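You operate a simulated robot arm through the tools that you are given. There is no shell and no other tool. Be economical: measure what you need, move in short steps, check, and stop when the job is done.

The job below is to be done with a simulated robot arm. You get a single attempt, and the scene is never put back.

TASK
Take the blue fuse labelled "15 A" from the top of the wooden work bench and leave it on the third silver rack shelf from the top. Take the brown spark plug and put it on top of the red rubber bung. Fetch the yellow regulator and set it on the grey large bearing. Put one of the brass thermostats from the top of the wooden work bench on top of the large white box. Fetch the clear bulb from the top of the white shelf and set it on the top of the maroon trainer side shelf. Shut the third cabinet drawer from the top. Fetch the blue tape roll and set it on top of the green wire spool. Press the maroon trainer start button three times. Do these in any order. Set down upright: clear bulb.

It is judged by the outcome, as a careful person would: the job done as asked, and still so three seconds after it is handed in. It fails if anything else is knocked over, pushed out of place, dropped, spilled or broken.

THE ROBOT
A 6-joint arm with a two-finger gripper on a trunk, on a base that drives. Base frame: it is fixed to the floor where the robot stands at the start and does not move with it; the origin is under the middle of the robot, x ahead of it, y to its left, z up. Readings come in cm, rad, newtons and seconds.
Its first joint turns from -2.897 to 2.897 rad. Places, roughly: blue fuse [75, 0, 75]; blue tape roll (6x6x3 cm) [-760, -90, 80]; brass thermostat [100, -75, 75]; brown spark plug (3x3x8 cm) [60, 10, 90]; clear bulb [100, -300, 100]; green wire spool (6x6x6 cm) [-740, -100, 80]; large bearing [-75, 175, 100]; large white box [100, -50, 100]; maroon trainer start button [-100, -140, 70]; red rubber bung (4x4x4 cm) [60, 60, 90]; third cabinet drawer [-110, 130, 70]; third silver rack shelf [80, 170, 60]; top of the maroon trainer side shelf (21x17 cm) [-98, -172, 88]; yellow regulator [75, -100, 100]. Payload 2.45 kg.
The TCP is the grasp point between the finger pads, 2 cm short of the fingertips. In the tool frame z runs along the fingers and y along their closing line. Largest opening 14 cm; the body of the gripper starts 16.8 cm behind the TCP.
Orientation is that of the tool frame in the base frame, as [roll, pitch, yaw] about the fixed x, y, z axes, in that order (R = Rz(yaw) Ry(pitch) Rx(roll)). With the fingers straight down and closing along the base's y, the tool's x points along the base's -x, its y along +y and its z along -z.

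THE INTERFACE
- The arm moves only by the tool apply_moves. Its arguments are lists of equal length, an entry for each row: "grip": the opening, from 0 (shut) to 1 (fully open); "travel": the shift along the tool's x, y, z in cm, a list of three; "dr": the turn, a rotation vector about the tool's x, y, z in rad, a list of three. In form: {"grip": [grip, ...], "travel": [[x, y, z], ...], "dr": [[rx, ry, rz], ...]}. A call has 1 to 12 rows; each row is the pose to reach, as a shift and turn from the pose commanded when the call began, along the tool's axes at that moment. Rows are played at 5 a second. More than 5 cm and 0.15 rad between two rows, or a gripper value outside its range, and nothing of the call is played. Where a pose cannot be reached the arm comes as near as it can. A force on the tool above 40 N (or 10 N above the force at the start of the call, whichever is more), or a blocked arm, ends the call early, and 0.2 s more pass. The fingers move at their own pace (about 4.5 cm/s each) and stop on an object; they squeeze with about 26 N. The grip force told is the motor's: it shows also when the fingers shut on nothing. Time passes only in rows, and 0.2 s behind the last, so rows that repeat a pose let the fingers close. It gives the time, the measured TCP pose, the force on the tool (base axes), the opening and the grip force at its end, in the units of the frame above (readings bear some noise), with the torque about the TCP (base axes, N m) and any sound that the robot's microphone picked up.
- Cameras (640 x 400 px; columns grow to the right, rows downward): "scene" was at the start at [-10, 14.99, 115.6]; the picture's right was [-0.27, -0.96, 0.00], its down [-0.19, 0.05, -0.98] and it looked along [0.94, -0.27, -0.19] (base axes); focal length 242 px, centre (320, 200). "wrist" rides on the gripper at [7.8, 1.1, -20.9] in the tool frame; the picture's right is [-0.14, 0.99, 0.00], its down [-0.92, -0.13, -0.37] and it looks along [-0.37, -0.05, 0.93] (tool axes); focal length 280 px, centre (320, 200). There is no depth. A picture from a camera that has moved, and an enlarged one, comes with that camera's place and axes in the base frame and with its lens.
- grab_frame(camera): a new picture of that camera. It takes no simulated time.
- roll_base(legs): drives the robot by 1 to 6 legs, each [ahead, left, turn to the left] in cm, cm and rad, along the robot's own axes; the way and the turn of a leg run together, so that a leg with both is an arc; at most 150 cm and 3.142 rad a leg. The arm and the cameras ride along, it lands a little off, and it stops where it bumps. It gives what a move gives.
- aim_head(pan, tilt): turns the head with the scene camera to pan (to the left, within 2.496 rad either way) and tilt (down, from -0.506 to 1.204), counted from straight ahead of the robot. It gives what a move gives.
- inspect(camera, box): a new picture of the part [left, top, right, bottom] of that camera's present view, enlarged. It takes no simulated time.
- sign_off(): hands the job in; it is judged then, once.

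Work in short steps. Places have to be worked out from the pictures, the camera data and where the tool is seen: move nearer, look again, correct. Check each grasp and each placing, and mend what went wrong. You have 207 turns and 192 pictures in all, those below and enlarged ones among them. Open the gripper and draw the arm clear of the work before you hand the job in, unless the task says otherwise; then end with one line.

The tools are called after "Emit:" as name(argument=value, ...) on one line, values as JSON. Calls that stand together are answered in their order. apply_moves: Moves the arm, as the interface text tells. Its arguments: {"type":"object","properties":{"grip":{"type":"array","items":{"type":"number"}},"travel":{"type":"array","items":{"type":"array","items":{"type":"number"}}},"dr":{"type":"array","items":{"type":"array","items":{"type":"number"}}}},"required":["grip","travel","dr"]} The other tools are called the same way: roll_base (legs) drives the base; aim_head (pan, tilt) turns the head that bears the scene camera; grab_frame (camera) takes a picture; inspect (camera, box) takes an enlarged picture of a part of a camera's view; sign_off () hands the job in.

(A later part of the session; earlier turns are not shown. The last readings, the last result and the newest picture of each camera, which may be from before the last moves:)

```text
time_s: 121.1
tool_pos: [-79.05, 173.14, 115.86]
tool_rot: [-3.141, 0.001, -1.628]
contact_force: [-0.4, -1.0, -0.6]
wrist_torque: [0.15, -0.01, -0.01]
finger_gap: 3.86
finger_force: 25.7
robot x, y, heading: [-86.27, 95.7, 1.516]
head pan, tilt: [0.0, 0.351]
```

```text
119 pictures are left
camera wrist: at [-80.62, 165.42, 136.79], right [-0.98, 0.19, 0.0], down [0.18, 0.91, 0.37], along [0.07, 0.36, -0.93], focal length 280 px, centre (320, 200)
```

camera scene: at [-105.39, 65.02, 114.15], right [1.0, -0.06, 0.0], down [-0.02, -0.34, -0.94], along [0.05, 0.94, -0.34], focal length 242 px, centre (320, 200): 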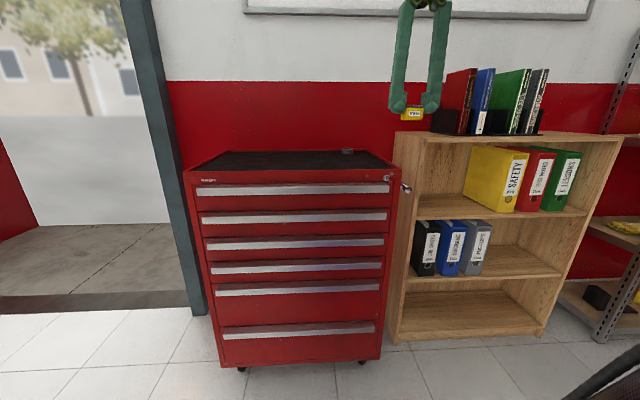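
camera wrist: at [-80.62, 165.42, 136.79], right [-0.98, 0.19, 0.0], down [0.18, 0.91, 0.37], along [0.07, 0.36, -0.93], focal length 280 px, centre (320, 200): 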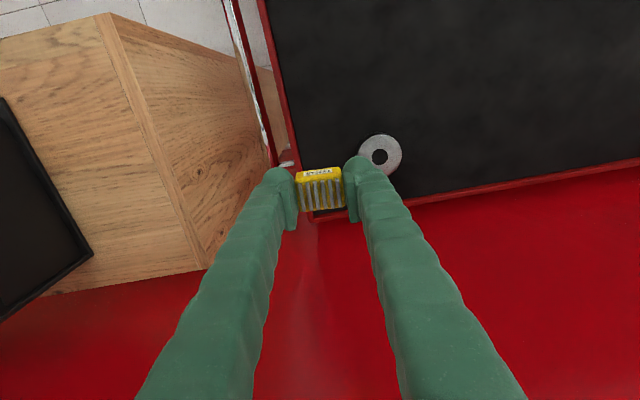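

Confirmed bearing centre ≈(-87.1, 175.4). I move over it and lower to ~1.5 cm above.

Emit:
apply_moves(grip=[0, 0, 0, 0, 0, 0, 0], travel=[[-0.9, 4, 0], [-1.8, 8.15, 0], [-1.8, 8.15, 3], [-1.8, 8.15, 6], [-1.8, 8.15, 9], [-1.8, 8.15, 12], [-1.8, 8.15, 12]], dr=[[0, 0, 0], [0, 0, 0], [0, 0, 0], [0, 0, 0], [0, 0, 0], [0, 0, 0], [0, 0, 0]])

Emit:
inspect(camera="scene", box=[310, 100, 390, 180])

Emit:
inspect(camera="wrist", box=[230, 80, 410, 240])

```text
time_s: 122.7
tool_pos: [-86.9, 175.33, 103.77]
tool_rot: [-3.14, 0.001, -1.628]
contact_force: [0.6, 0.3, -0.6]
wrist_torque: [-0.02, 0.0, 0.0]
finger_gap: 3.89
finger_force: 26.1
robot x, y, heading: [-86.09, 95.62, 1.512]
head pan, tilt: [0.0, 0.351]
```

```text
5.00 times, centred on (350, 140) of scene
camera zoom: at [-104.15, 87.06, 114.15], right [1.0, -0.06, 0.0], down [-0.02, -0.34, -0.94], along [0.05, 0.94, -0.34], focal length 1212 px, centre (170, 500)
```

zoom: 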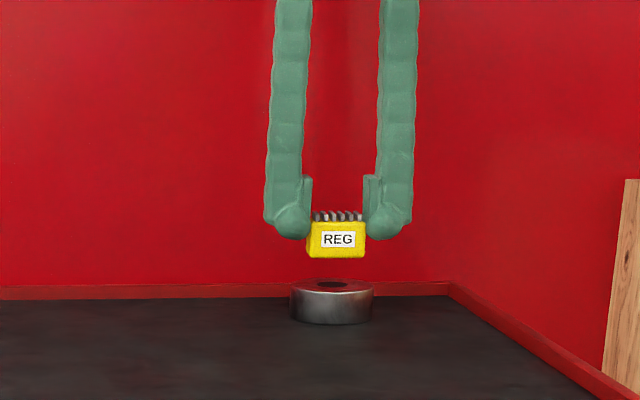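

```text
2.50 times, centred on (320, 160) of wrist
camera zoom: at [-88.53, 167.63, 124.71], right [-0.98, 0.19, 0.0], down [0.18, 0.91, 0.37], along [0.07, 0.36, -0.93], focal length 701 px, centre (320, 300)
```

zoom: 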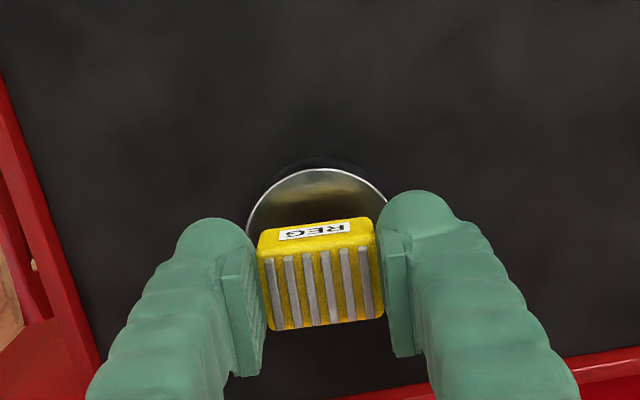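

Well aligned, ~2 cm gap. Lower until contact.

Emit:
apply_moves(grip=[0, 0, 0, 0, 0, 0, 0], travel=[[0, 0, 0.8], [0, 0, 1.4], [0, 0, 1.6], [0, 0, 1.8], [0, 0, 2.0], [0, 0, 2.2], [0, 0, 2.4]], dr=[[0, 0, 0], [0, 0, 0], [0, 0, 0], [0, 0, 0], [0, 0, 0], [0, 0, 0], [0, 0, 0]])

Emit:
inspect(camera="scene", box=[310, 110, 370, 170])

```text
time_s: 124.3
tool_pos: [-87.1, 175.42, 101.14]
tool_rot: [-3.141, 0.0, -1.628]
contact_force: [1.5, -0.8, 19.1]
wrist_torque: [-0.03, -0.08, 0.0]
finger_gap: 3.88
finger_force: 26.1
robot x, y, heading: [-86.17, 95.48, 1.516]
head pan, tilt: [0.0, 0.351]
```

```text
6.67 times, centred on (340, 140) of scene
camera zoom: at [-104.14, 87.0, 114.15], right [1.0, -0.06, 0.0], down [-0.02, -0.34, -0.94], along [0.05, 0.94, -0.34], focal length 1616 px, centre (187, 600)
```

zoom: 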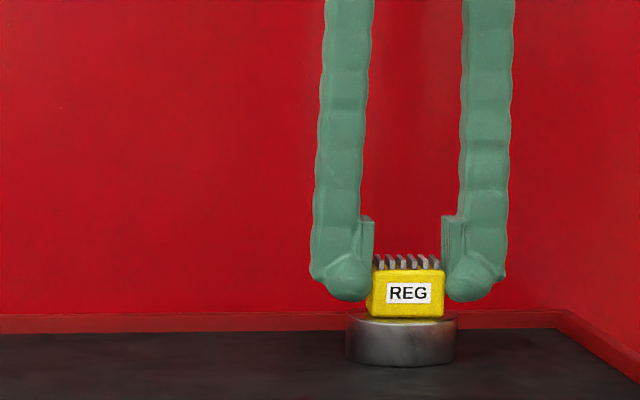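

Contact at 19 N and it sits on the bearing. Relieve, release and rise.

Emit:
apply_moves(grip=[0, 0.45, 0.45, 0.45, 0.45, 0.45, 0.45, 0.45], travel=[[0, 0, -0.2], [0, 0, -0.2], [0, 0, -0.2], [0, 0, -0.2], [0, 0, -3], [0, 0, -7], [0, 0, -11], [0, 0, -15]], dr=[[0, 0, 0], [0, 0, 0], [0, 0, 0], [0, 0, 0], [0, 0, 0], [0, 0, 0], [0, 0, 0], [0, 0, 0]])

Emit:
inspect(camera="scene", box=[310, 110, 370, 170])

```text
time_s: 126.1
tool_pos: [-86.75, 175.48, 116.12]
tool_rot: [3.141, 0.001, -1.629]
contact_force: [0.2, 0.6, 0.1]
wrist_torque: [-0.04, 0.02, 0.03]
finger_gap: 6.29
finger_force: 0.1
robot x, y, heading: [-86.25, 95.69, 1.516]
head pan, tilt: [0.0, 0.351]
```

```text
6.67 times, centred on (340, 140) of scene
camera zoom: at [-104.15, 87.06, 114.15], right [1.0, -0.06, 0.0], down [-0.02, -0.34, -0.94], along [0.05, 0.94, -0.34], focal length 1616 px, centre (187, 600)
```

zoom: 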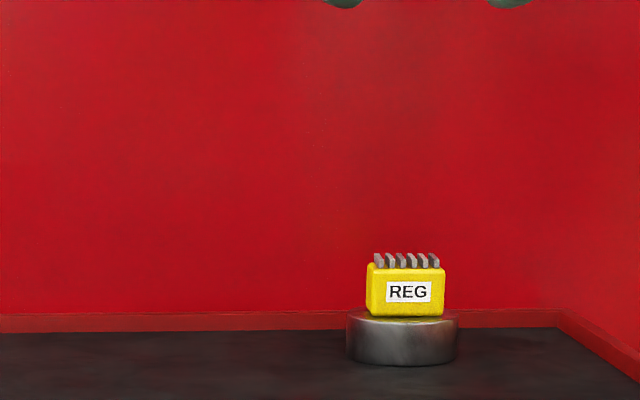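

Regulator is placed. Retract the arm and drive back to the right end of the bench for the thermostat.

Emit:
apply_moves(grip=[0.45, 0.45, 0.45, 0.45, 0.45, 0.45, 0.45], travel=[[4.5, 0, 0], [9, 0, 0], [13.5, 0, 0], [18, 0, 0], [22.5, 0, -1], [27, 0, -2], [31, 0, -3]], dr=[[0, 0, 0], [0, 0, 0], [0, 0, 0], [0, 0, 0], [0, 0, 0], [0, 0, 0], [0, 0, 0]])

Emit:
roll_base(legs=[[-67, 0, 0], [0, 0, -1.515], [94, -104, 0]])

Emit:
aim_head(pan=-0.1, tilt=0.4)

Emit:
grab_frame(camera="scene")

```text
time_s: 127.7
tool_pos: [-88.91, 144.32, 119.13]
tool_rot: [-3.14, 0.0, -1.629]
contact_force: [0.4, 0.9, 1.0]
wrist_torque: [-0.09, -0.02, 0.02]
finger_gap: 6.3
finger_force: 0.1
robot x, y, heading: [-86.26, 95.89, 1.514]
head pan, tilt: [0.0, 0.351]
```

```text
time_s: 141.8
tool_pos: [48.71, -75.81, 119.12]
tool_rot: [3.14, 0.002, 3.105]
contact_force: [-0.4, 1.1, -0.5]
wrist_torque: [-0.02, -0.02, -0.01]
finger_gap: 6.29
finger_force: 0.1
robot x, y, heading: [0.04, -79.53, -0.042]
head pan, tilt: [0.0, 0.351]
```

```text
time_s: 142.4
tool_pos: [48.55, -75.92, 119.18]
tool_rot: [3.141, 0.001, 3.106]
contact_force: [0.4, 1.5, 0.5]
wrist_torque: [0.02, -0.02, -0.03]
finger_gap: 6.31
finger_force: 0.2
robot x, y, heading: [-0.02, -79.68, -0.04]
head pan, tilt: [-0.099, 0.4]
```

```text
114 pictures are left
camera scene: at [-9.02, -62.59, 113.7], right [-0.14, -0.99, 0.0], down [-0.39, 0.05, -0.92], along [0.91, -0.13, -0.39], focal length 242 px, centre (320, 200)
```

scene: 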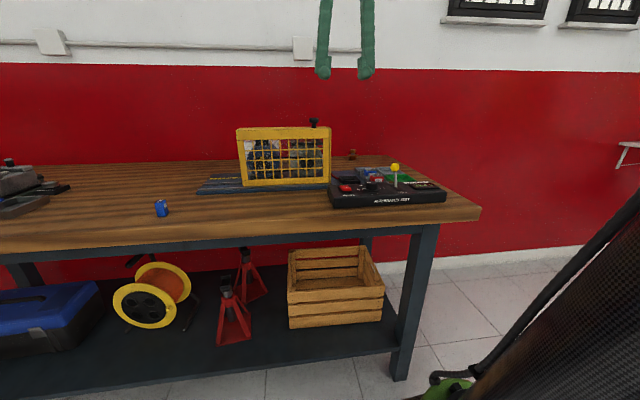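

Nudge the base to about (11, -75), heading 0, then extend toward the thermostat with a 0.5 rad tilt.

Emit:
roll_base(legs=[[11, 5, 0.04]])

Emit:
apply_moves(grip=[0.5, 0.5, 0.5, 0.5, 0.5, 0.5, 0.5, 0.5, 0.5, 0.5, 0.5], travel=[[-3.2, -2, 0], [-6.4, -4, 0], [-9.6, -6, 0], [-12.8, -8, 0], [-16, -10, 0], [-19.2, -12, 1], [-22.4, -14, 2], [-25.6, -16, 4], [-28.8, -18, 6], [-31, -20, 8], [-33, -21.5, 11]], dr=[[0, -0.05, 0], [0, -0.1, 0], [0, -0.15, 0], [0, -0.2, 0], [0, -0.25, 0], [0, -0.3, 0], [0, -0.35, 0], [0, -0.4, 0], [0, -0.45, 0], [0, -0.5, 0], [0, -0.5, 0]])

Emit:
grab_frame(camera="wrist")

Emit:
inspect(camera="scene", box=[260, 60, 440, 210])

```text
time_s: 143.7
tool_pos: [59.44, -69.1, 119.25]
tool_rot: [3.141, 0.0, -3.139]
contact_force: [-0.7, -0.3, 0.3]
wrist_torque: [0.0, 0.04, -0.02]
finger_gap: 6.31
finger_force: 0.1
robot x, y, heading: [11.04, -74.63, -0.002]
head pan, tilt: [-0.099, 0.4]
```

```text
time_s: 146.1
tool_pos: [92.33, -90.14, 108.33]
tool_rot: [-3.14, 0.501, -3.137]
contact_force: [-0.3, -0.3, 0.5]
wrist_torque: [0.0, -0.01, -0.01]
finger_gap: 6.99
finger_force: 0.0
robot x, y, heading: [11.05, -74.89, 0.002]
head pan, tilt: [-0.099, 0.4]
```

```text
113 pictures are left
camera wrist: at [75.4, -89.12, 122.88], right [0.12, 0.99, 0.07], down [0.63, -0.13, 0.77], along [0.77, -0.05, -0.64], focal length 280 px, centre (320, 200)
```

wrist: 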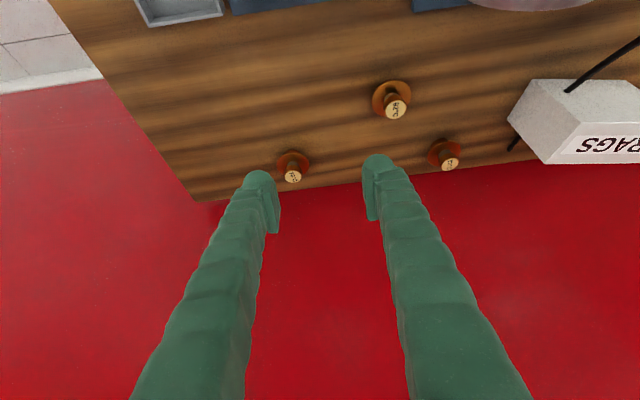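

```text
2.67 times, centred on (350, 135) of scene
camera zoom: at [1.34, -58.08, 113.7], right [-0.1, -1.0, 0.0], down [-0.39, 0.04, -0.92], along [0.92, -0.09, -0.39], focal length 646 px, centre (240, 373)
```

zoom: 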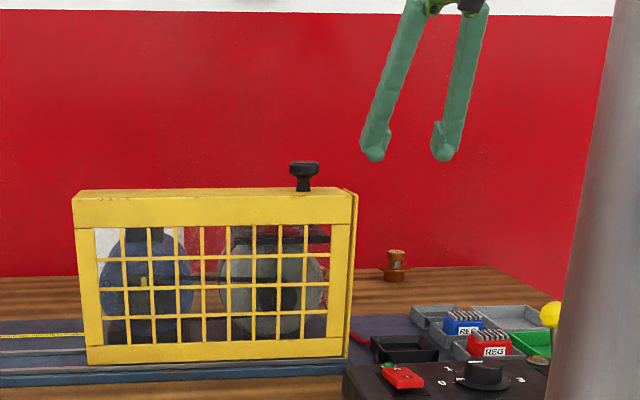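

Three thermostats are visible with temperature labels on top. I zoom to see them and the box.

Emit:
inspect(camera="wrist", box=[250, 60, 480, 200])

Emit:
inspect(camera="wrist", box=[480, 40, 640, 180])

```text
2.78 times, centred on (365, 130) of wrist
camera zoom: at [75.4, -89.12, 122.88], right [0.12, 0.99, 0.07], down [0.63, -0.13, 0.77], along [0.77, -0.05, -0.64], focal length 780 px, centre (195, 395)
```

zoom: 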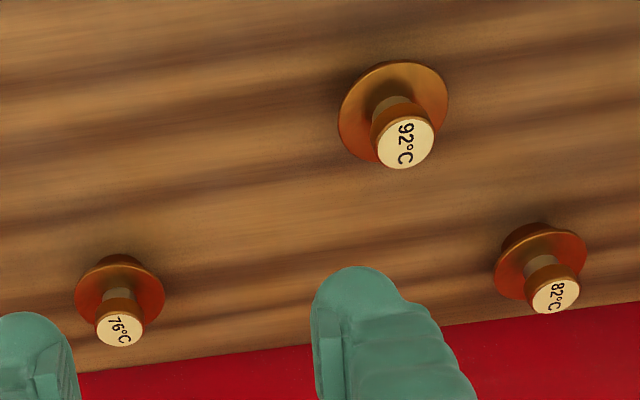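

```text
2.86 times, centred on (560, 110) of wrist
camera zoom: at [75.4, -89.12, 122.88], right [0.12, 0.99, 0.07], down [0.63, -0.13, 0.77], along [0.77, -0.05, -0.64], focal length 801 px, centre (-366, 457)
```

zoom: 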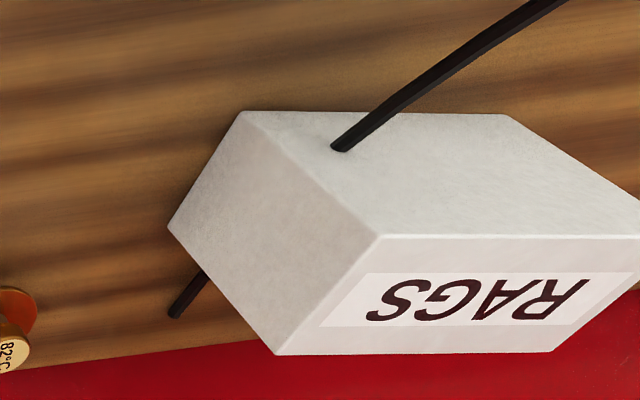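

The "92°C" thermostat at ≈(97.8, -79.4) is nearest; box top is z≈96.3, centred ≈(102.7, -52). I position vertically above the 92° thermostat.

Emit:
apply_moves(grip=[0.5, 0.5, 0.5, 0.4, 0.4, 0.4], travel=[[-0.2, 2.6, 2], [-0.4, 5.2, 4], [-0.6, 7.8, 6], [-0.85, 10.7, 8], [-0.85, 10.7, 9.9], [-0.85, 10.7, 9.9]], dr=[[0, 0.125, 0], [0, 0.25, 0], [0, 0.375, 0], [0, 0.5, 0], [0, 0.5, 0], [0, 0.5, 0]])

Emit:
inspect(camera="wrist", box=[220, 60, 420, 240])

Emit:
inspect(camera="scene", box=[260, 60, 440, 210])

```text
time_s: 147.5
tool_pos: [97.99, -79.63, 99.94]
tool_rot: [-3.141, -0.001, -3.138]
contact_force: [0.2, -0.1, 0.2]
wrist_torque: [0.01, 0.01, 0.02]
finger_gap: 5.59
finger_force: 0.0
robot x, y, heading: [11.04, -74.99, -0.001]
head pan, tilt: [-0.099, 0.4]
```

```text
2.22 times, centred on (320, 150) of wrist
camera zoom: at [90.17, -78.54, 120.82], right [0.13, 0.99, 0.0], down [0.92, -0.13, 0.37], along [0.36, -0.05, -0.93], focal length 623 px, centre (320, 311)
```

zoom: 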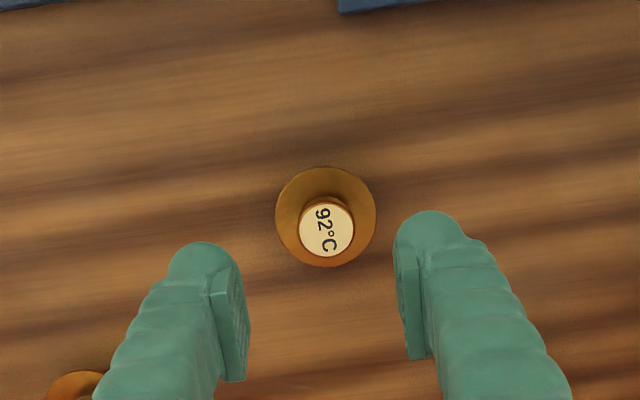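

```text
2.67 times, centred on (350, 135) of scene
camera zoom: at [1.36, -58.09, 113.7], right [-0.1, -1.0, 0.0], down [-0.39, 0.04, -0.92], along [0.92, -0.09, -0.39], focal length 646 px, centre (240, 373)
```

zoom: 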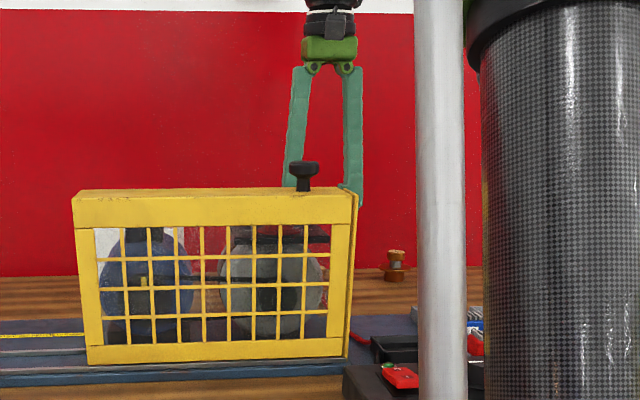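

Aligned. Descend to TCP z≈90.1 and close on the cap.

Emit:
apply_moves(grip=[0.36, 0.36, 0.36, 0.36, 0.36, 0, 0, 0, 0], travel=[[0.2, 0.4, 3], [0.2, 0.4, 6], [0.2, 0.4, 8.5], [0.2, 0.4, 9.8], [0.2, 0.4, 9.8], [0.2, 0.4, 9.8], [0.2, 0.4, 9.8], [0.2, 0.4, 9.8], [0.2, 0.4, 9.8]], dr=[[0, 0, 0], [0, 0, 0], [0, 0, 0], [0, 0, 0], [0, 0, 0], [0, 0, 0], [0, 0, 0], [0, 0, 0], [0, 0, 0]])

Emit:
inspect(camera="wrist", box=[220, 60, 420, 240])

```text
time_s: 149.5
tool_pos: [97.72, -79.26, 90.06]
tool_rot: [3.141, -0.001, -3.14]
contact_force: [0.2, 1.0, 0.0]
wrist_torque: [-0.01, 0.0, -0.03]
finger_gap: 2.81
finger_force: 25.9
robot x, y, heading: [10.91, -74.44, 0.005]
head pan, tilt: [-0.099, 0.4]
```

```text
2.22 times, centred on (320, 150) of wrist
camera zoom: at [90.11, -78.24, 110.95], right [0.13, 0.99, 0.0], down [0.92, -0.13, 0.37], along [0.37, -0.05, -0.93], focal length 623 px, centre (320, 311)
```

zoom: 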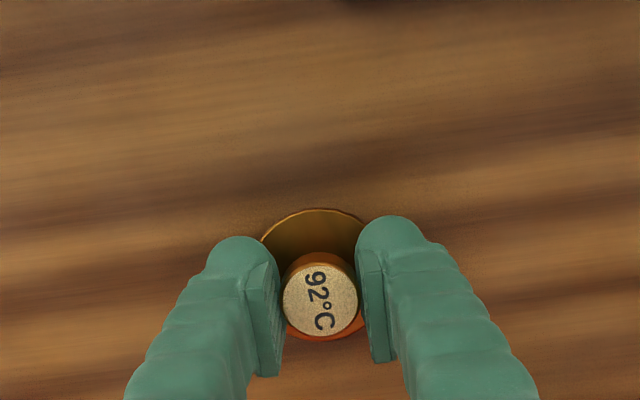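

Gripped. Lift to z≈112 and carry over to above the RAGS box.

Emit:
apply_moves(grip=[0, 0, 0, 0, 0, 0, 0, 0, 0, 0, 0, 0], travel=[[0, 0, -3], [0, 0, -7], [0, 0, -11], [0, 0, -15], [0, 0, -19], [0, 0, -22], [-1, 4, -22], [-2, 8, -22], [-3, 12, -22], [-4, 16, -22], [-4.4, 20, -22], [-4.4, 23, -22]], dr=[[0, 0, 0], [0, 0, 0], [0, 0, 0], [0, 0, 0], [0, 0, 0], [0, 0, 0], [0, 0, 0], [0, 0, 0], [0, 0, 0], [0, 0, 0], [0, 0, 0], [0, 0, 0]])

Emit:
grab_frame(camera="wrist")

Emit:
grab_frame(camera="scene")

```text
time_s: 152.1
tool_pos: [102.42, -56.2, 112.42]
tool_rot: [-3.141, 0.0, -3.139]
contact_force: [-0.2, 0.3, -0.7]
wrist_torque: [0.09, -0.03, 0.03]
finger_gap: 2.8
finger_force: 26.2
robot x, y, heading: [10.86, -74.62, 0.002]
head pan, tilt: [-0.099, 0.4]
```

```text
106 pictures are left
camera wrist: at [94.52, -55.27, 133.29], right [0.14, 0.99, 0.0], down [0.92, -0.13, 0.37], along [0.37, -0.05, -0.93], focal length 280 px, centre (320, 200)
```

wrist: 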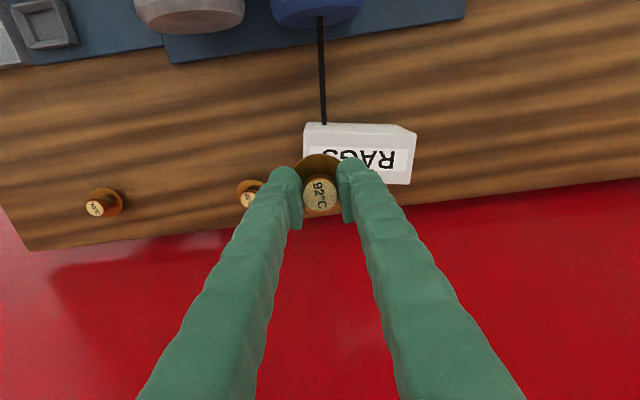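

```text
105 pictures are left
camera scene: at [1.38, -58.1, 113.7], right [-0.1, -1.0, 0.0], down [-0.39, 0.04, -0.92], along [0.92, -0.09, -0.39], focal length 242 px, centre (320, 200)
```

scene: 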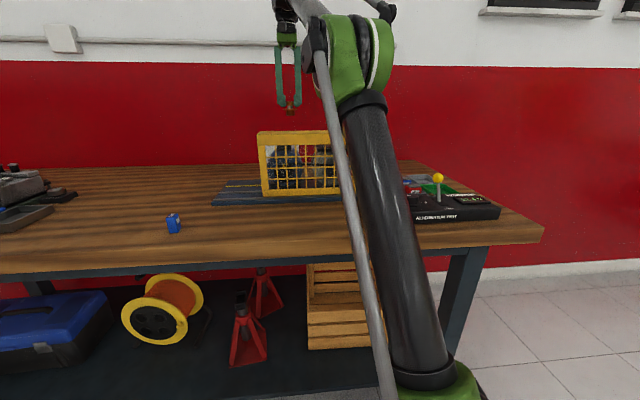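

I zoom on the box to place its top face.

Emit:
inspect(camera="wrist", box=[270, 100, 430, 200])

```text
4.00 times, centred on (350, 150) of wrist
camera zoom: at [94.52, -55.27, 133.29], right [0.14, 0.99, 0.0], down [0.92, -0.13, 0.37], along [0.37, -0.05, -0.93], focal length 1122 px, centre (200, 400)
```

zoom: 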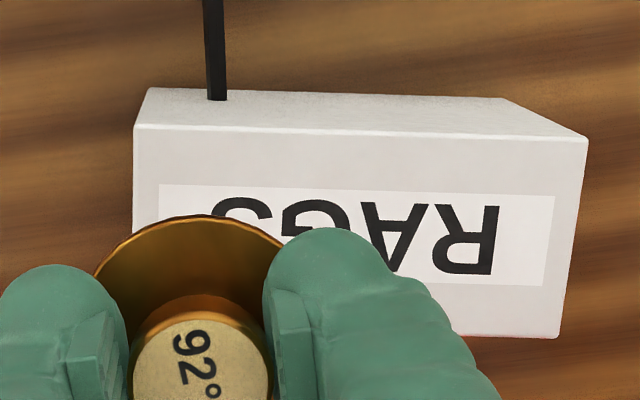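

Box top spans x 99.5–108, y -58…-44; centre ≈(104, -51.3). Move over the centre and lower to ~1.5 cm above.

Emit:
apply_moves(grip=[0, 0, 0, 0, 0, 0], travel=[[-0.8, 2.5, 0], [-1.6, 4.9, 0], [-1.6, 4.9, 3], [-1.6, 4.9, 6], [-1.6, 4.9, 9], [-1.6, 4.9, 10]], dr=[[0, 0, 0], [0, 0, 0], [0, 0, 0], [0, 0, 0], [0, 0, 0], [0, 0, 0]])

Emit:
inspect(camera="wrist", box=[220, 60, 420, 240])

```text
time_s: 153.5
tool_pos: [103.89, -51.42, 102.18]
tool_rot: [-3.141, -0.001, -3.137]
contact_force: [-1.1, -0.5, -0.2]
wrist_torque: [-0.01, 0.01, -0.03]
finger_gap: 2.82
finger_force: 26.2
robot x, y, heading: [11.2, -74.89, 0.003]
head pan, tilt: [-0.099, 0.4]
```

```text
2.22 times, centred on (320, 150) of wrist
camera zoom: at [96.06, -50.29, 123.14], right [0.13, 0.99, 0.0], down [0.92, -0.13, 0.37], along [0.37, -0.05, -0.93], focal length 623 px, centre (320, 311)
```

zoom: 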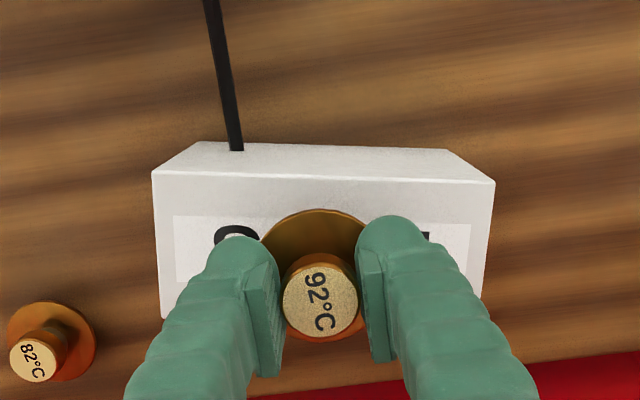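

Centred over the box. Lower until contact.

Emit:
apply_moves(grip=[0, 0, 0, 0, 0, 0, 0], travel=[[0, 0, 0.6], [0, 0, 1.0], [0, 0, 1.25], [0, 0, 1.5], [0, 0, 1.75], [0, 0, 2.0], [0, 0, 2.2]], dr=[[0, 0, 0], [0, 0, 0], [0, 0, 0], [0, 0, 0], [0, 0, 0], [0, 0, 0], [0, 0, 0]])

```text
time_s: 155.0
tool_pos: [103.82, -51.58, 100.3]
tool_rot: [3.14, 0.002, -3.14]
contact_force: [-1.3, -0.2, 18.2]
wrist_torque: [0.05, 0.15, -0.01]
finger_gap: 2.58
finger_force: 25.2
robot x, y, heading: [10.77, -74.51, 0.004]
head pan, tilt: [-0.099, 0.4]
stopped in row 7: the force on the tool passed its limit at 47 N (the readings are from after the stop); the commanded pose is now the measured one
```

Contact. Relieve and release, rising.

Emit:
apply_moves(grip=[0, 0.36, 0.36, 0.36, 0.36, 0.36, 0.36], travel=[[0, 0, -0.2], [0, 0, -0.2], [0, 0, -0.2], [0, 0, -0.2], [0, 0, -4], [0, 0, -8.5], [0, 0, -13]], dr=[[0, 0, 0], [0, 0, 0], [0, 0, 0], [0, 0, 0], [0, 0, 0], [0, 0, 0], [0, 0, 0]])

Emit:
inspect(camera="wrist", box=[220, 60, 420, 240])

```text
time_s: 156.6
tool_pos: [103.73, -51.51, 113.32]
tool_rot: [-3.141, 0.002, -3.139]
contact_force: [-0.3, -0.1, 1.3]
wrist_torque: [0.03, -0.12, 0.01]
finger_gap: 5.05
finger_force: 0.0
robot x, y, heading: [11.22, -74.46, 0.0]
head pan, tilt: [-0.099, 0.4]
```

```text
2.22 times, centred on (320, 150) of wrist
camera zoom: at [95.85, -50.44, 134.33], right [0.14, 0.99, 0.0], down [0.92, -0.13, 0.37], along [0.37, -0.05, -0.93], focal length 623 px, centre (320, 311)
```

zoom: 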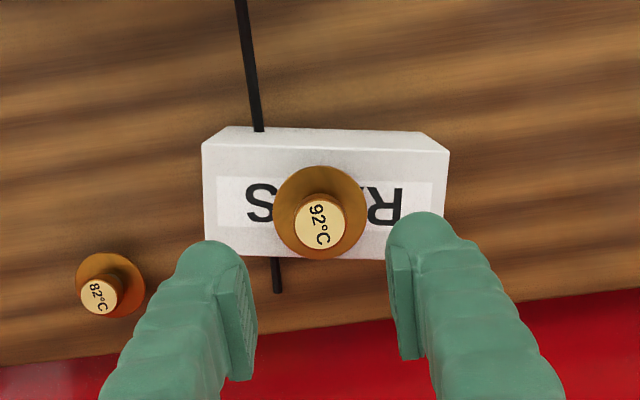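

Thermostat stands on the box. I retract above the cage and drive along the wall to the white shelf.

Emit:
apply_moves(grip=[0.36, 0.36, 0.36, 0.36, 0.36, 0.36, 0.36, 0.36, 0.36, 0.36, 0.36, 0.36], travel=[[0, 0, -4], [0, 0, -7], [4.5, 0, -7], [9, 0, -7], [13.5, -2, -7], [18, -4, -7], [22.5, -6, -7], [27, -8, -7], [31.5, -10, -7], [36, -12, -7], [40, -14, -7], [44, -16, -7]], dr=[[0, 0, 0], [0, 0, 0], [0, 0, 0], [0, 0, 0], [0, 0, 0], [0, 0, 0], [0, 0, 0], [0, 0, 0], [0, 0, 0], [0, 0, 0], [0, 0, 0], [0, 0, 0]])

Emit:
roll_base(legs=[[-15, 0, 0], [0, -110, 0], [0, -95, 0]])

Emit:
aim_head(pan=-0.1, tilt=0.3)

Emit:
grab_frame(camera="scene")

```text
time_s: 159.4
tool_pos: [76.55, -65.25, 120.53]
tool_rot: [-3.141, 0.003, -3.138]
contact_force: [-0.2, -0.2, -1.0]
wrist_torque: [-0.02, -0.04, -0.03]
finger_gap: 5.03
finger_force: 0.0
out of reach, approached as far as the arm can: row 1, 2, 3, 5, 6, 7, 8
robot x, y, heading: [11.19, -74.75, 0.003]
head pan, tilt: [-0.099, 0.4]
stopped in row 12: the arm was blocked; the commanded pose is now the measured one
```

```text
time_s: 170.5
tool_pos: [62.43, -267.63, 120.54]
tool_rot: [-3.141, 0.002, -3.127]
contact_force: [-0.1, -0.3, 0.7]
wrist_torque: [0.0, 0.02, 0.02]
finger_gap: 5.04
finger_force: 0.0
robot x, y, heading: [-2.8, -277.55, 0.01]
head pan, tilt: [-0.099, 0.4]
```

```text
time_s: 171.1
tool_pos: [62.33, -267.65, 120.44]
tool_rot: [-3.141, 0.002, -3.128]
contact_force: [-1.2, 0.2, -0.2]
wrist_torque: [-0.01, 0.01, -0.01]
finger_gap: 5.04
finger_force: 0.0
robot x, y, heading: [-2.85, -277.64, 0.012]
head pan, tilt: [-0.099, 0.3]
```

```text
101 pictures are left
camera scene: at [-12.65, -261.36, 114.62], right [-0.09, -1.0, 0.0], down [-0.3, 0.03, -0.96], along [0.95, -0.08, -0.3], focal length 242 px, centre (320, 200)
```

scene: 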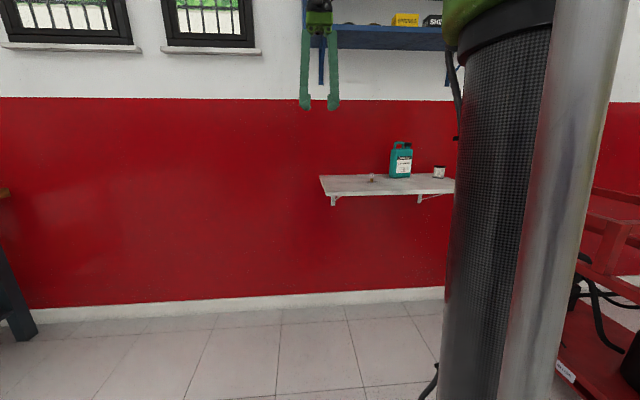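

White shelf is seen with a small clear thing on it. I zoom.

Emit:
inspect(camera="scene", box=[300, 120, 460, 220])

Emit:
grab_frame(camera="wrist")

```text
4.00 times, centred on (380, 170) of scene
camera zoom: at [-12.65, -261.36, 114.62], right [-0.09, -1.0, 0.0], down [-0.3, 0.03, -0.96], along [0.95, -0.08, -0.3], focal length 970 px, centre (80, 320)
```

zoom: 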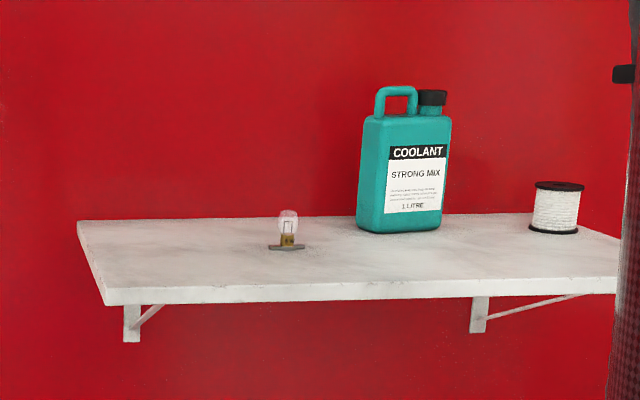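

```text
99 pictures are left
camera wrist: at [54.5, -266.62, 141.46], right [0.12, 0.99, 0.0], down [0.92, -0.11, 0.37], along [0.37, -0.05, -0.93], focal length 280 px, centre (320, 200)
```

wrist: 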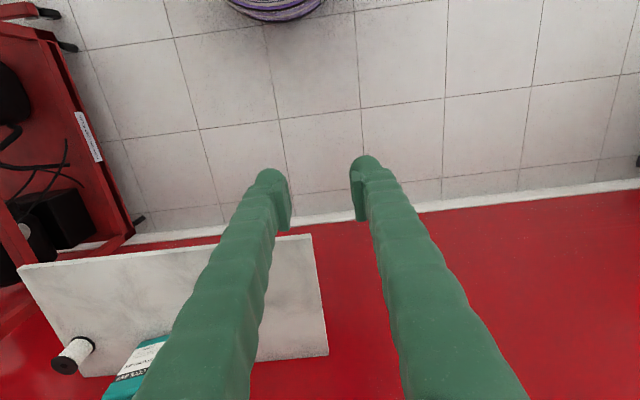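

Shelf top z≈87, front x≈84; bulb ≈(101, -296.5), coolant bottle ≥ y -309 side. I drive nearer and lower the tool for a look.

Emit:
roll_base(legs=[[15, -15, 0]])

Emit:
apply_moves(grip=[0.36, 0.36, 0.36, 0.36, 0.36, 0.36], travel=[[1, -3, 0], [2, -6, 3], [2, -9, 6], [1, -11, 9], [0, -13, 12], [-1, -13, 14]], dr=[[0, 0, 0], [0, 0, 0], [0, 0, 0], [0, 0, 0], [0, 0, 0], [0, 0, 0]])

Emit:
grab_frame(camera="wrist")

Emit:
grab_frame(camera="scene")

```text
time_s: 172.8
tool_pos: [77.75, -282.61, 120.66]
tool_rot: [-3.142, 0.001, -3.127]
contact_force: [-0.4, 0.0, 0.9]
wrist_torque: [0.03, 0.0, 0.02]
finger_gap: 5.05
finger_force: 0.1
robot x, y, heading: [12.77, -293.03, 0.019]
head pan, tilt: [-0.099, 0.3]
```

```text
time_s: 174.2
tool_pos: [79.03, -295.9, 106.46]
tool_rot: [3.141, 0.0, -3.128]
contact_force: [-0.7, 0.1, -0.4]
wrist_torque: [-0.01, -0.03, 0.03]
finger_gap: 5.04
finger_force: 0.0
robot x, y, heading: [13.03, -292.75, 0.013]
head pan, tilt: [-0.099, 0.3]
```

```text
98 pictures are left
camera wrist: at [71.14, -294.94, 127.28], right [0.12, 0.99, 0.0], down [0.92, -0.11, 0.37], along [0.37, -0.05, -0.93], focal length 280 px, centre (320, 200)
```

wrist: 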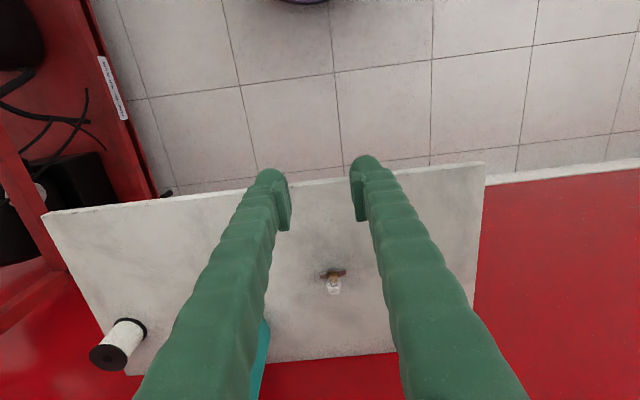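

```text
97 pictures are left
camera scene: at [2.66, -276.43, 114.62], right [-0.09, -1.0, 0.0], down [-0.29, 0.03, -0.96], along [0.95, -0.08, -0.3], focal length 242 px, centre (320, 200)
```

scene: 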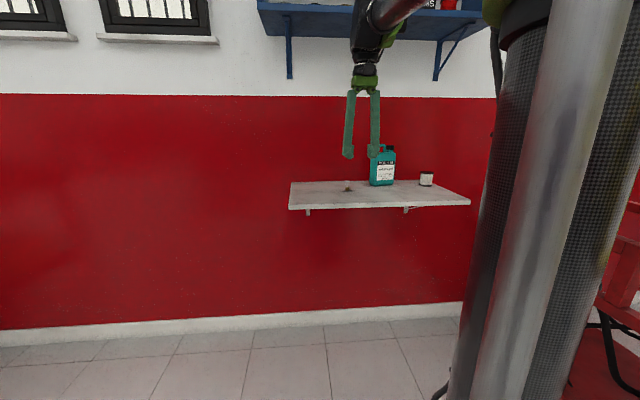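

Bulb confirmed at (100.7, -296.5). Zoom to see its base shape.

Emit:
inspect(camera="wrist", box=[300, 250, 370, 310])

Emit:
inspect(camera="scene", box=[320, 165, 380, 205])

```text
6.67 times, centred on (335, 280) of wrist
camera zoom: at [71.14, -294.94, 127.28], right [0.12, 0.99, 0.0], down [0.92, -0.11, 0.37], along [0.37, -0.05, -0.93], focal length 1869 px, centre (220, -333)
```

zoom: 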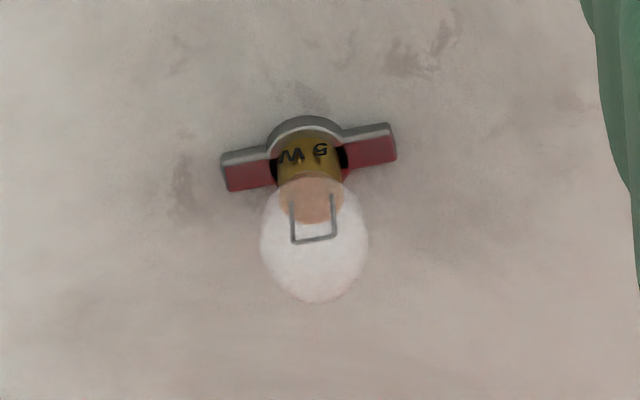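

```text
10.00 times, centred on (350, 185) of scene
camera zoom: at [2.66, -276.43, 114.62], right [-0.09, -1.0, 0.0], down [-0.29, 0.03, -0.96], along [0.95, -0.08, -0.3], focal length 2424 px, centre (20, 350)
```

zoom: 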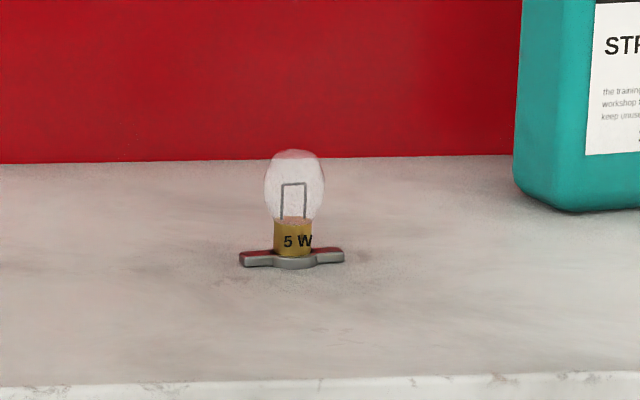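

I go above the bulb, lower to z≈97 and check.

Emit:
apply_moves(grip=[0.36, 0.36, 0.36, 0.36, 0.36, 0.36, 0.36, 0.36], travel=[[-4.4, -0.2, 0], [-8.8, -0.4, 0], [-13.2, -0.6, 0], [-17.6, -0.8, 0], [-21.7, -0.9, 1], [-21.7, -0.9, 4], [-21.7, -0.9, 7], [-21.7, -0.9, 9]], dr=[[0, 0, 0], [0, 0, 0], [0, 0, 0], [0, 0, 0], [0, 0, 0], [0, 0, 0], [0, 0, 0], [0, 0, 0]])

Emit:
inspect(camera="wrist", box=[240, 80, 400, 220])

Emit:
inspect(camera="scene", box=[310, 135, 390, 205])

```text
time_s: 176.0
tool_pos: [100.54, -296.08, 97.46]
tool_rot: [-3.141, 0.0, -3.128]
contact_force: [0.0, 0.2, 0.0]
wrist_torque: [0.0, -0.04, 0.0]
finger_gap: 5.04
finger_force: 0.2
robot x, y, heading: [12.58, -292.83, 0.017]
head pan, tilt: [-0.099, 0.3]
```

```text
2.86 times, centred on (320, 150) of wrist
camera zoom: at [92.72, -295.11, 118.41], right [0.12, 0.99, 0.0], down [0.92, -0.11, 0.37], along [0.37, -0.05, -0.93], focal length 801 px, centre (320, 343)
```

zoom: 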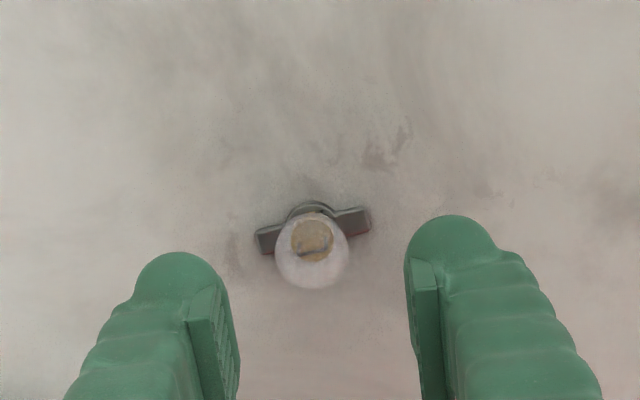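

```text
5.71 times, centred on (350, 170) of scene
camera zoom: at [2.68, -276.43, 114.63], right [-0.09, -1.0, 0.0], down [-0.29, 0.03, -0.96], along [0.95, -0.08, -0.3], focal length 1385 px, centre (149, 371)
```

zoom: 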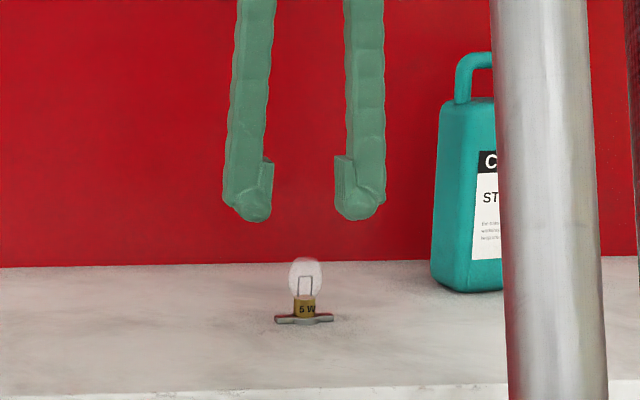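

Small shift (-0.4 x, -0.35 y), lower to TCP z≈90.4 and close.

Emit:
apply_moves(grip=[0.34, 0.34, 0.34, 0.34, 0, 0, 0, 0], travel=[[0.4, -0.35, 2], [0.4, -0.35, 4.5], [0.4, -0.35, 6.3], [0.4, -0.35, 7.1], [0.4, -0.35, 7.1], [0.4, -0.35, 7.1], [0.4, -0.35, 7.1], [0.4, -0.35, 7.1]], dr=[[0, 0, 0], [0, 0, 0], [0, 0, 0], [0, 0, 0], [0, 0, 0], [0, 0, 0], [0, 0, 0], [0, 0, 0]])

Emit:
inspect(camera="scene", box=[310, 135, 390, 205])

```text
time_s: 177.8
tool_pos: [100.05, -296.6, 90.4]
tool_rot: [3.141, 0.002, -3.128]
contact_force: [-0.4, 2.8, 16.8]
wrist_torque: [0.03, 0.01, -0.01]
finger_gap: 2.02
finger_force: 26.2
robot x, y, heading: [12.53, -292.73, 0.016]
head pan, tilt: [-0.099, 0.3]
```

```text
5.71 times, centred on (350, 170) of scene
camera zoom: at [2.62, -276.41, 114.62], right [-0.09, -1.0, 0.0], down [-0.29, 0.03, -0.96], along [0.95, -0.08, -0.3], focal length 1385 px, centre (149, 371)
```

zoom: 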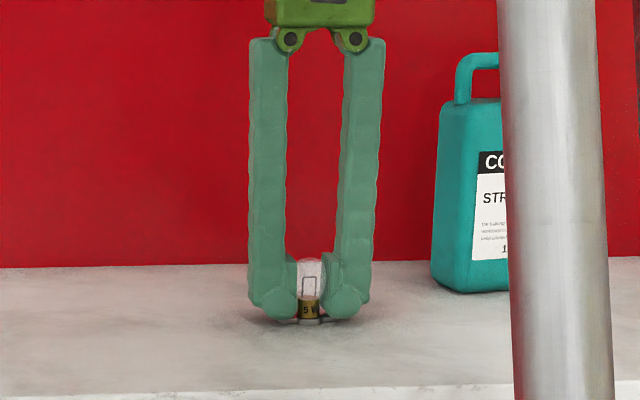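

Gripped (gap 2.0). Lift carefully.

Emit:
apply_moves(grip=[0, 0, 0, 0, 0], travel=[[0, 0, -0.3], [0, 0, -1], [0, 0, -4], [0, 0, -8], [0, 0, -12]], dr=[[0, 0, 0], [0, 0, 0], [0, 0, 0], [0, 0, 0], [0, 0, 0]])

Emit:
inspect(camera="scene", box=[310, 105, 390, 175])

```text
time_s: 179.0
tool_pos: [100.27, -296.6, 102.28]
tool_rot: [3.141, 0.0, -3.127]
contact_force: [0.1, -0.1, -0.9]
wrist_torque: [0.01, 0.01, 0.02]
finger_gap: 1.99
finger_force: 26.8
robot x, y, heading: [12.77, -292.72, 0.014]
head pan, tilt: [-0.099, 0.3]
```

```text
5.71 times, centred on (350, 140) of scene
camera zoom: at [2.69, -276.43, 114.63], right [-0.09, -1.0, 0.0], down [-0.29, 0.03, -0.96], along [0.95, -0.08, -0.3], focal length 1385 px, centre (149, 543)
```

zoom: 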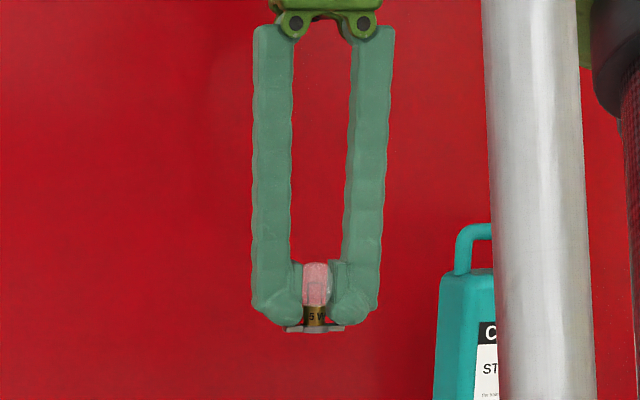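

Bulb held upright (its bottom ~2.9 cm below TCP). Retract the arm and look toward the trainer.

Emit:
apply_moves(grip=[0, 0, 0, 0, 0, 0, 0, 0, 0, 0, 0], travel=[[4.2, 0, 0], [8.4, 0, 0], [12.6, 0, 0], [16.8, 0, 0], [21, 0, -1], [25, 0, -3], [29, 0, -5], [33, 0, -7], [37, 0, -9], [40, 0, -11], [40, 0, -12]], dr=[[0, 0, 0], [0, 0, 0], [0, 0, 0], [0, 0, 0], [0, 0, 0], [0, 0, 0], [0, 0, 0], [0, 0, 0], [0, 0, 0], [0, 0, 0], [0, 0, 0]])

Emit:
aim_head(pan=2.25, tilt=0.3)

Emit:
grab_frame(camera="scene")

```text
time_s: 181.4
tool_pos: [60.22, -297.3, 114.4]
tool_rot: [-3.141, 0.002, -3.128]
contact_force: [-0.8, -0.1, 0.8]
wrist_torque: [0.0, -0.02, 0.02]
finger_gap: 2.0
finger_force: 26.5
robot x, y, heading: [12.63, -292.52, 0.01]
head pan, tilt: [-0.099, 0.3]
```

```text
time_s: 183.6
tool_pos: [60.27, -297.24, 114.33]
tool_rot: [-3.141, 0.002, -3.128]
contact_force: [-0.1, 0.0, -0.3]
wrist_torque: [0.03, 0.02, 0.0]
finger_gap: 1.99
finger_force: 25.5
robot x, y, heading: [12.76, -292.86, 0.017]
head pan, tilt: [2.25, 0.3]
```

```text
90 pictures are left
camera scene: at [-12.6, -268.45, 114.63], right [0.77, 0.64, 0.0], down [0.19, -0.23, -0.96], along [-0.61, 0.74, -0.3], focal length 242 px, centre (320, 200)
```

scene: 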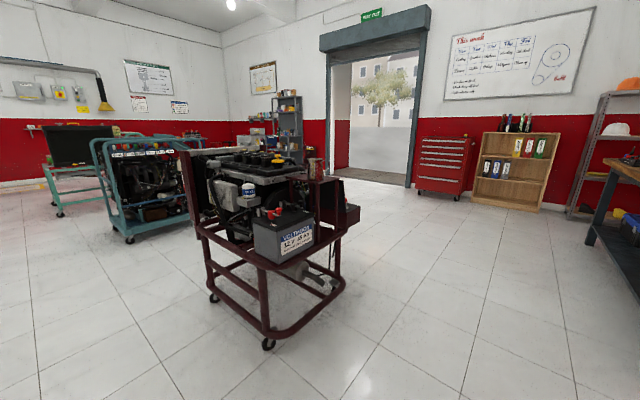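

Trainer footprint ≈ x -158…-100, y -207…-142. I drive to (-20, -170) and turn to face it.

Emit:
roll_base(legs=[[-33, 0, 0], [0, 122, 0], [0, 0, 3.125]])

Emit:
aim_head(pan=0.0, tilt=0.4)

Emit:
grab_frame(camera="scene")

Emit:
grab_frame(camera="wrist")

```text
time_s: 198.9
tool_pos: [-72.01, -176.51, 114.54]
tool_rot: [-3.14, 0.001, 0.143]
contact_force: [0.6, 0.6, 0.7]
wrist_torque: [0.0, 0.05, -0.03]
finger_gap: 2.0
finger_force: 26.5
robot x, y, heading: [-24.43, -174.45, -3.002]
head pan, tilt: [2.25, 0.3]
```

```text
time_s: 201.0
tool_pos: [-71.9, -176.48, 114.36]
tool_rot: [3.141, 0.002, 0.143]
contact_force: [-0.8, 0.4, -0.2]
wrist_torque: [-0.02, -0.02, 0.01]
finger_gap: 1.98
finger_force: 26.4
robot x, y, heading: [-24.17, -174.77, -2.996]
head pan, tilt: [0.0, 0.4]
```

```text
89 pictures are left
camera scene: at [-12.03, -190.66, 113.7], right [-0.14, 0.99, 0.0], down [0.39, 0.06, -0.92], along [-0.91, -0.13, -0.39], focal length 242 px, centre (320, 200)
```

scene: 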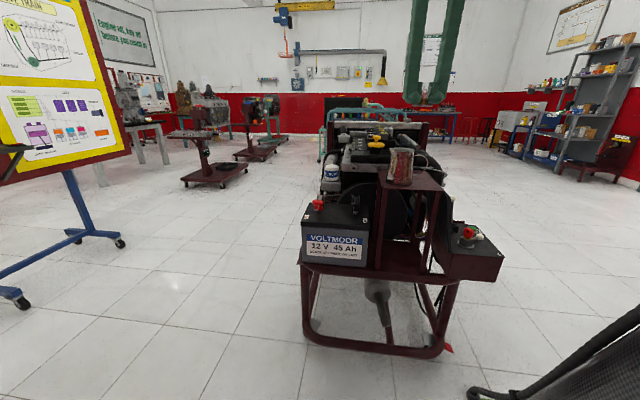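

```text
88 pictures are left
camera wrist: at [-64.04, -176.49, 135.31], right [0.01, -1.0, 0.0], down [-0.93, 0.0, 0.37], along [-0.37, 0.0, -0.93], focal length 280 px, centre (320, 200)
```

wrist: 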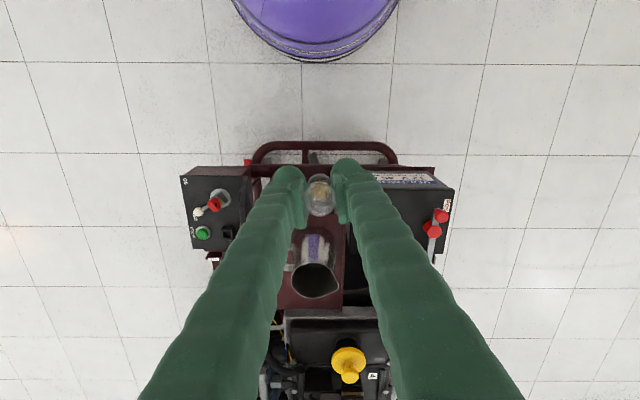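

The side shelf holds a metal cup; the control box with green/red buttons is on the +y side. I zoom in.

Emit:
inspect(camera="wrist", box=[170, 150, 270, 260])

Emit:
inspect(camera="scene", box=[290, 120, 520, 290])

Emit:
inspect(camera="wrist", box=[240, 140, 400, 330])

```text
3.64 times, centred on (220, 205) of wrist
camera zoom: at [-64.04, -176.49, 135.31], right [0.01, -1.0, 0.0], down [-0.93, 0.0, 0.37], along [-0.37, 0.0, -0.93], focal length 1020 px, centre (684, 182)
```

zoom: 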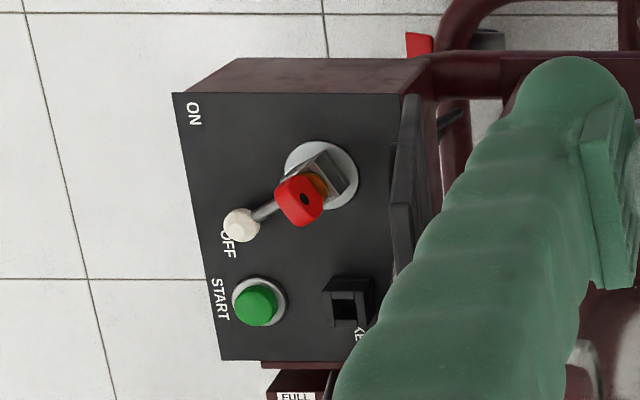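

```text
2.35 times, centred on (405, 205) of scene
camera zoom: at [-12.03, -190.66, 113.7], right [-0.14, 0.99, 0.0], down [0.39, 0.06, -0.92], along [-0.91, -0.13, -0.39], focal length 570 px, centre (120, 188)
```

zoom: 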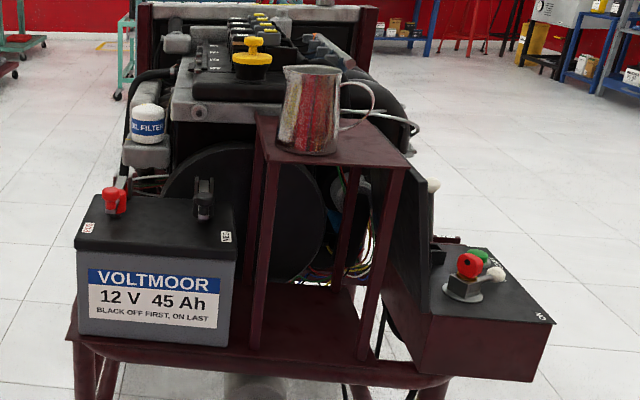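

```text
2.11 times, centred on (320, 235) of wrist
camera zoom: at [-64.04, -176.49, 135.31], right [0.01, -1.0, 0.0], down [-0.93, 0.0, 0.37], along [-0.37, 0.0, -0.93], focal length 590 px, centre (320, 126)
```

zoom: 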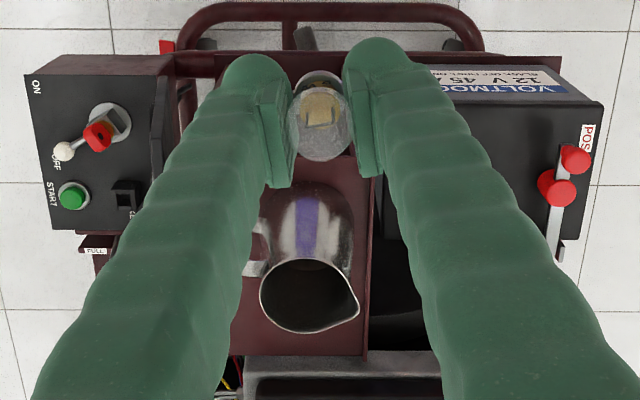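

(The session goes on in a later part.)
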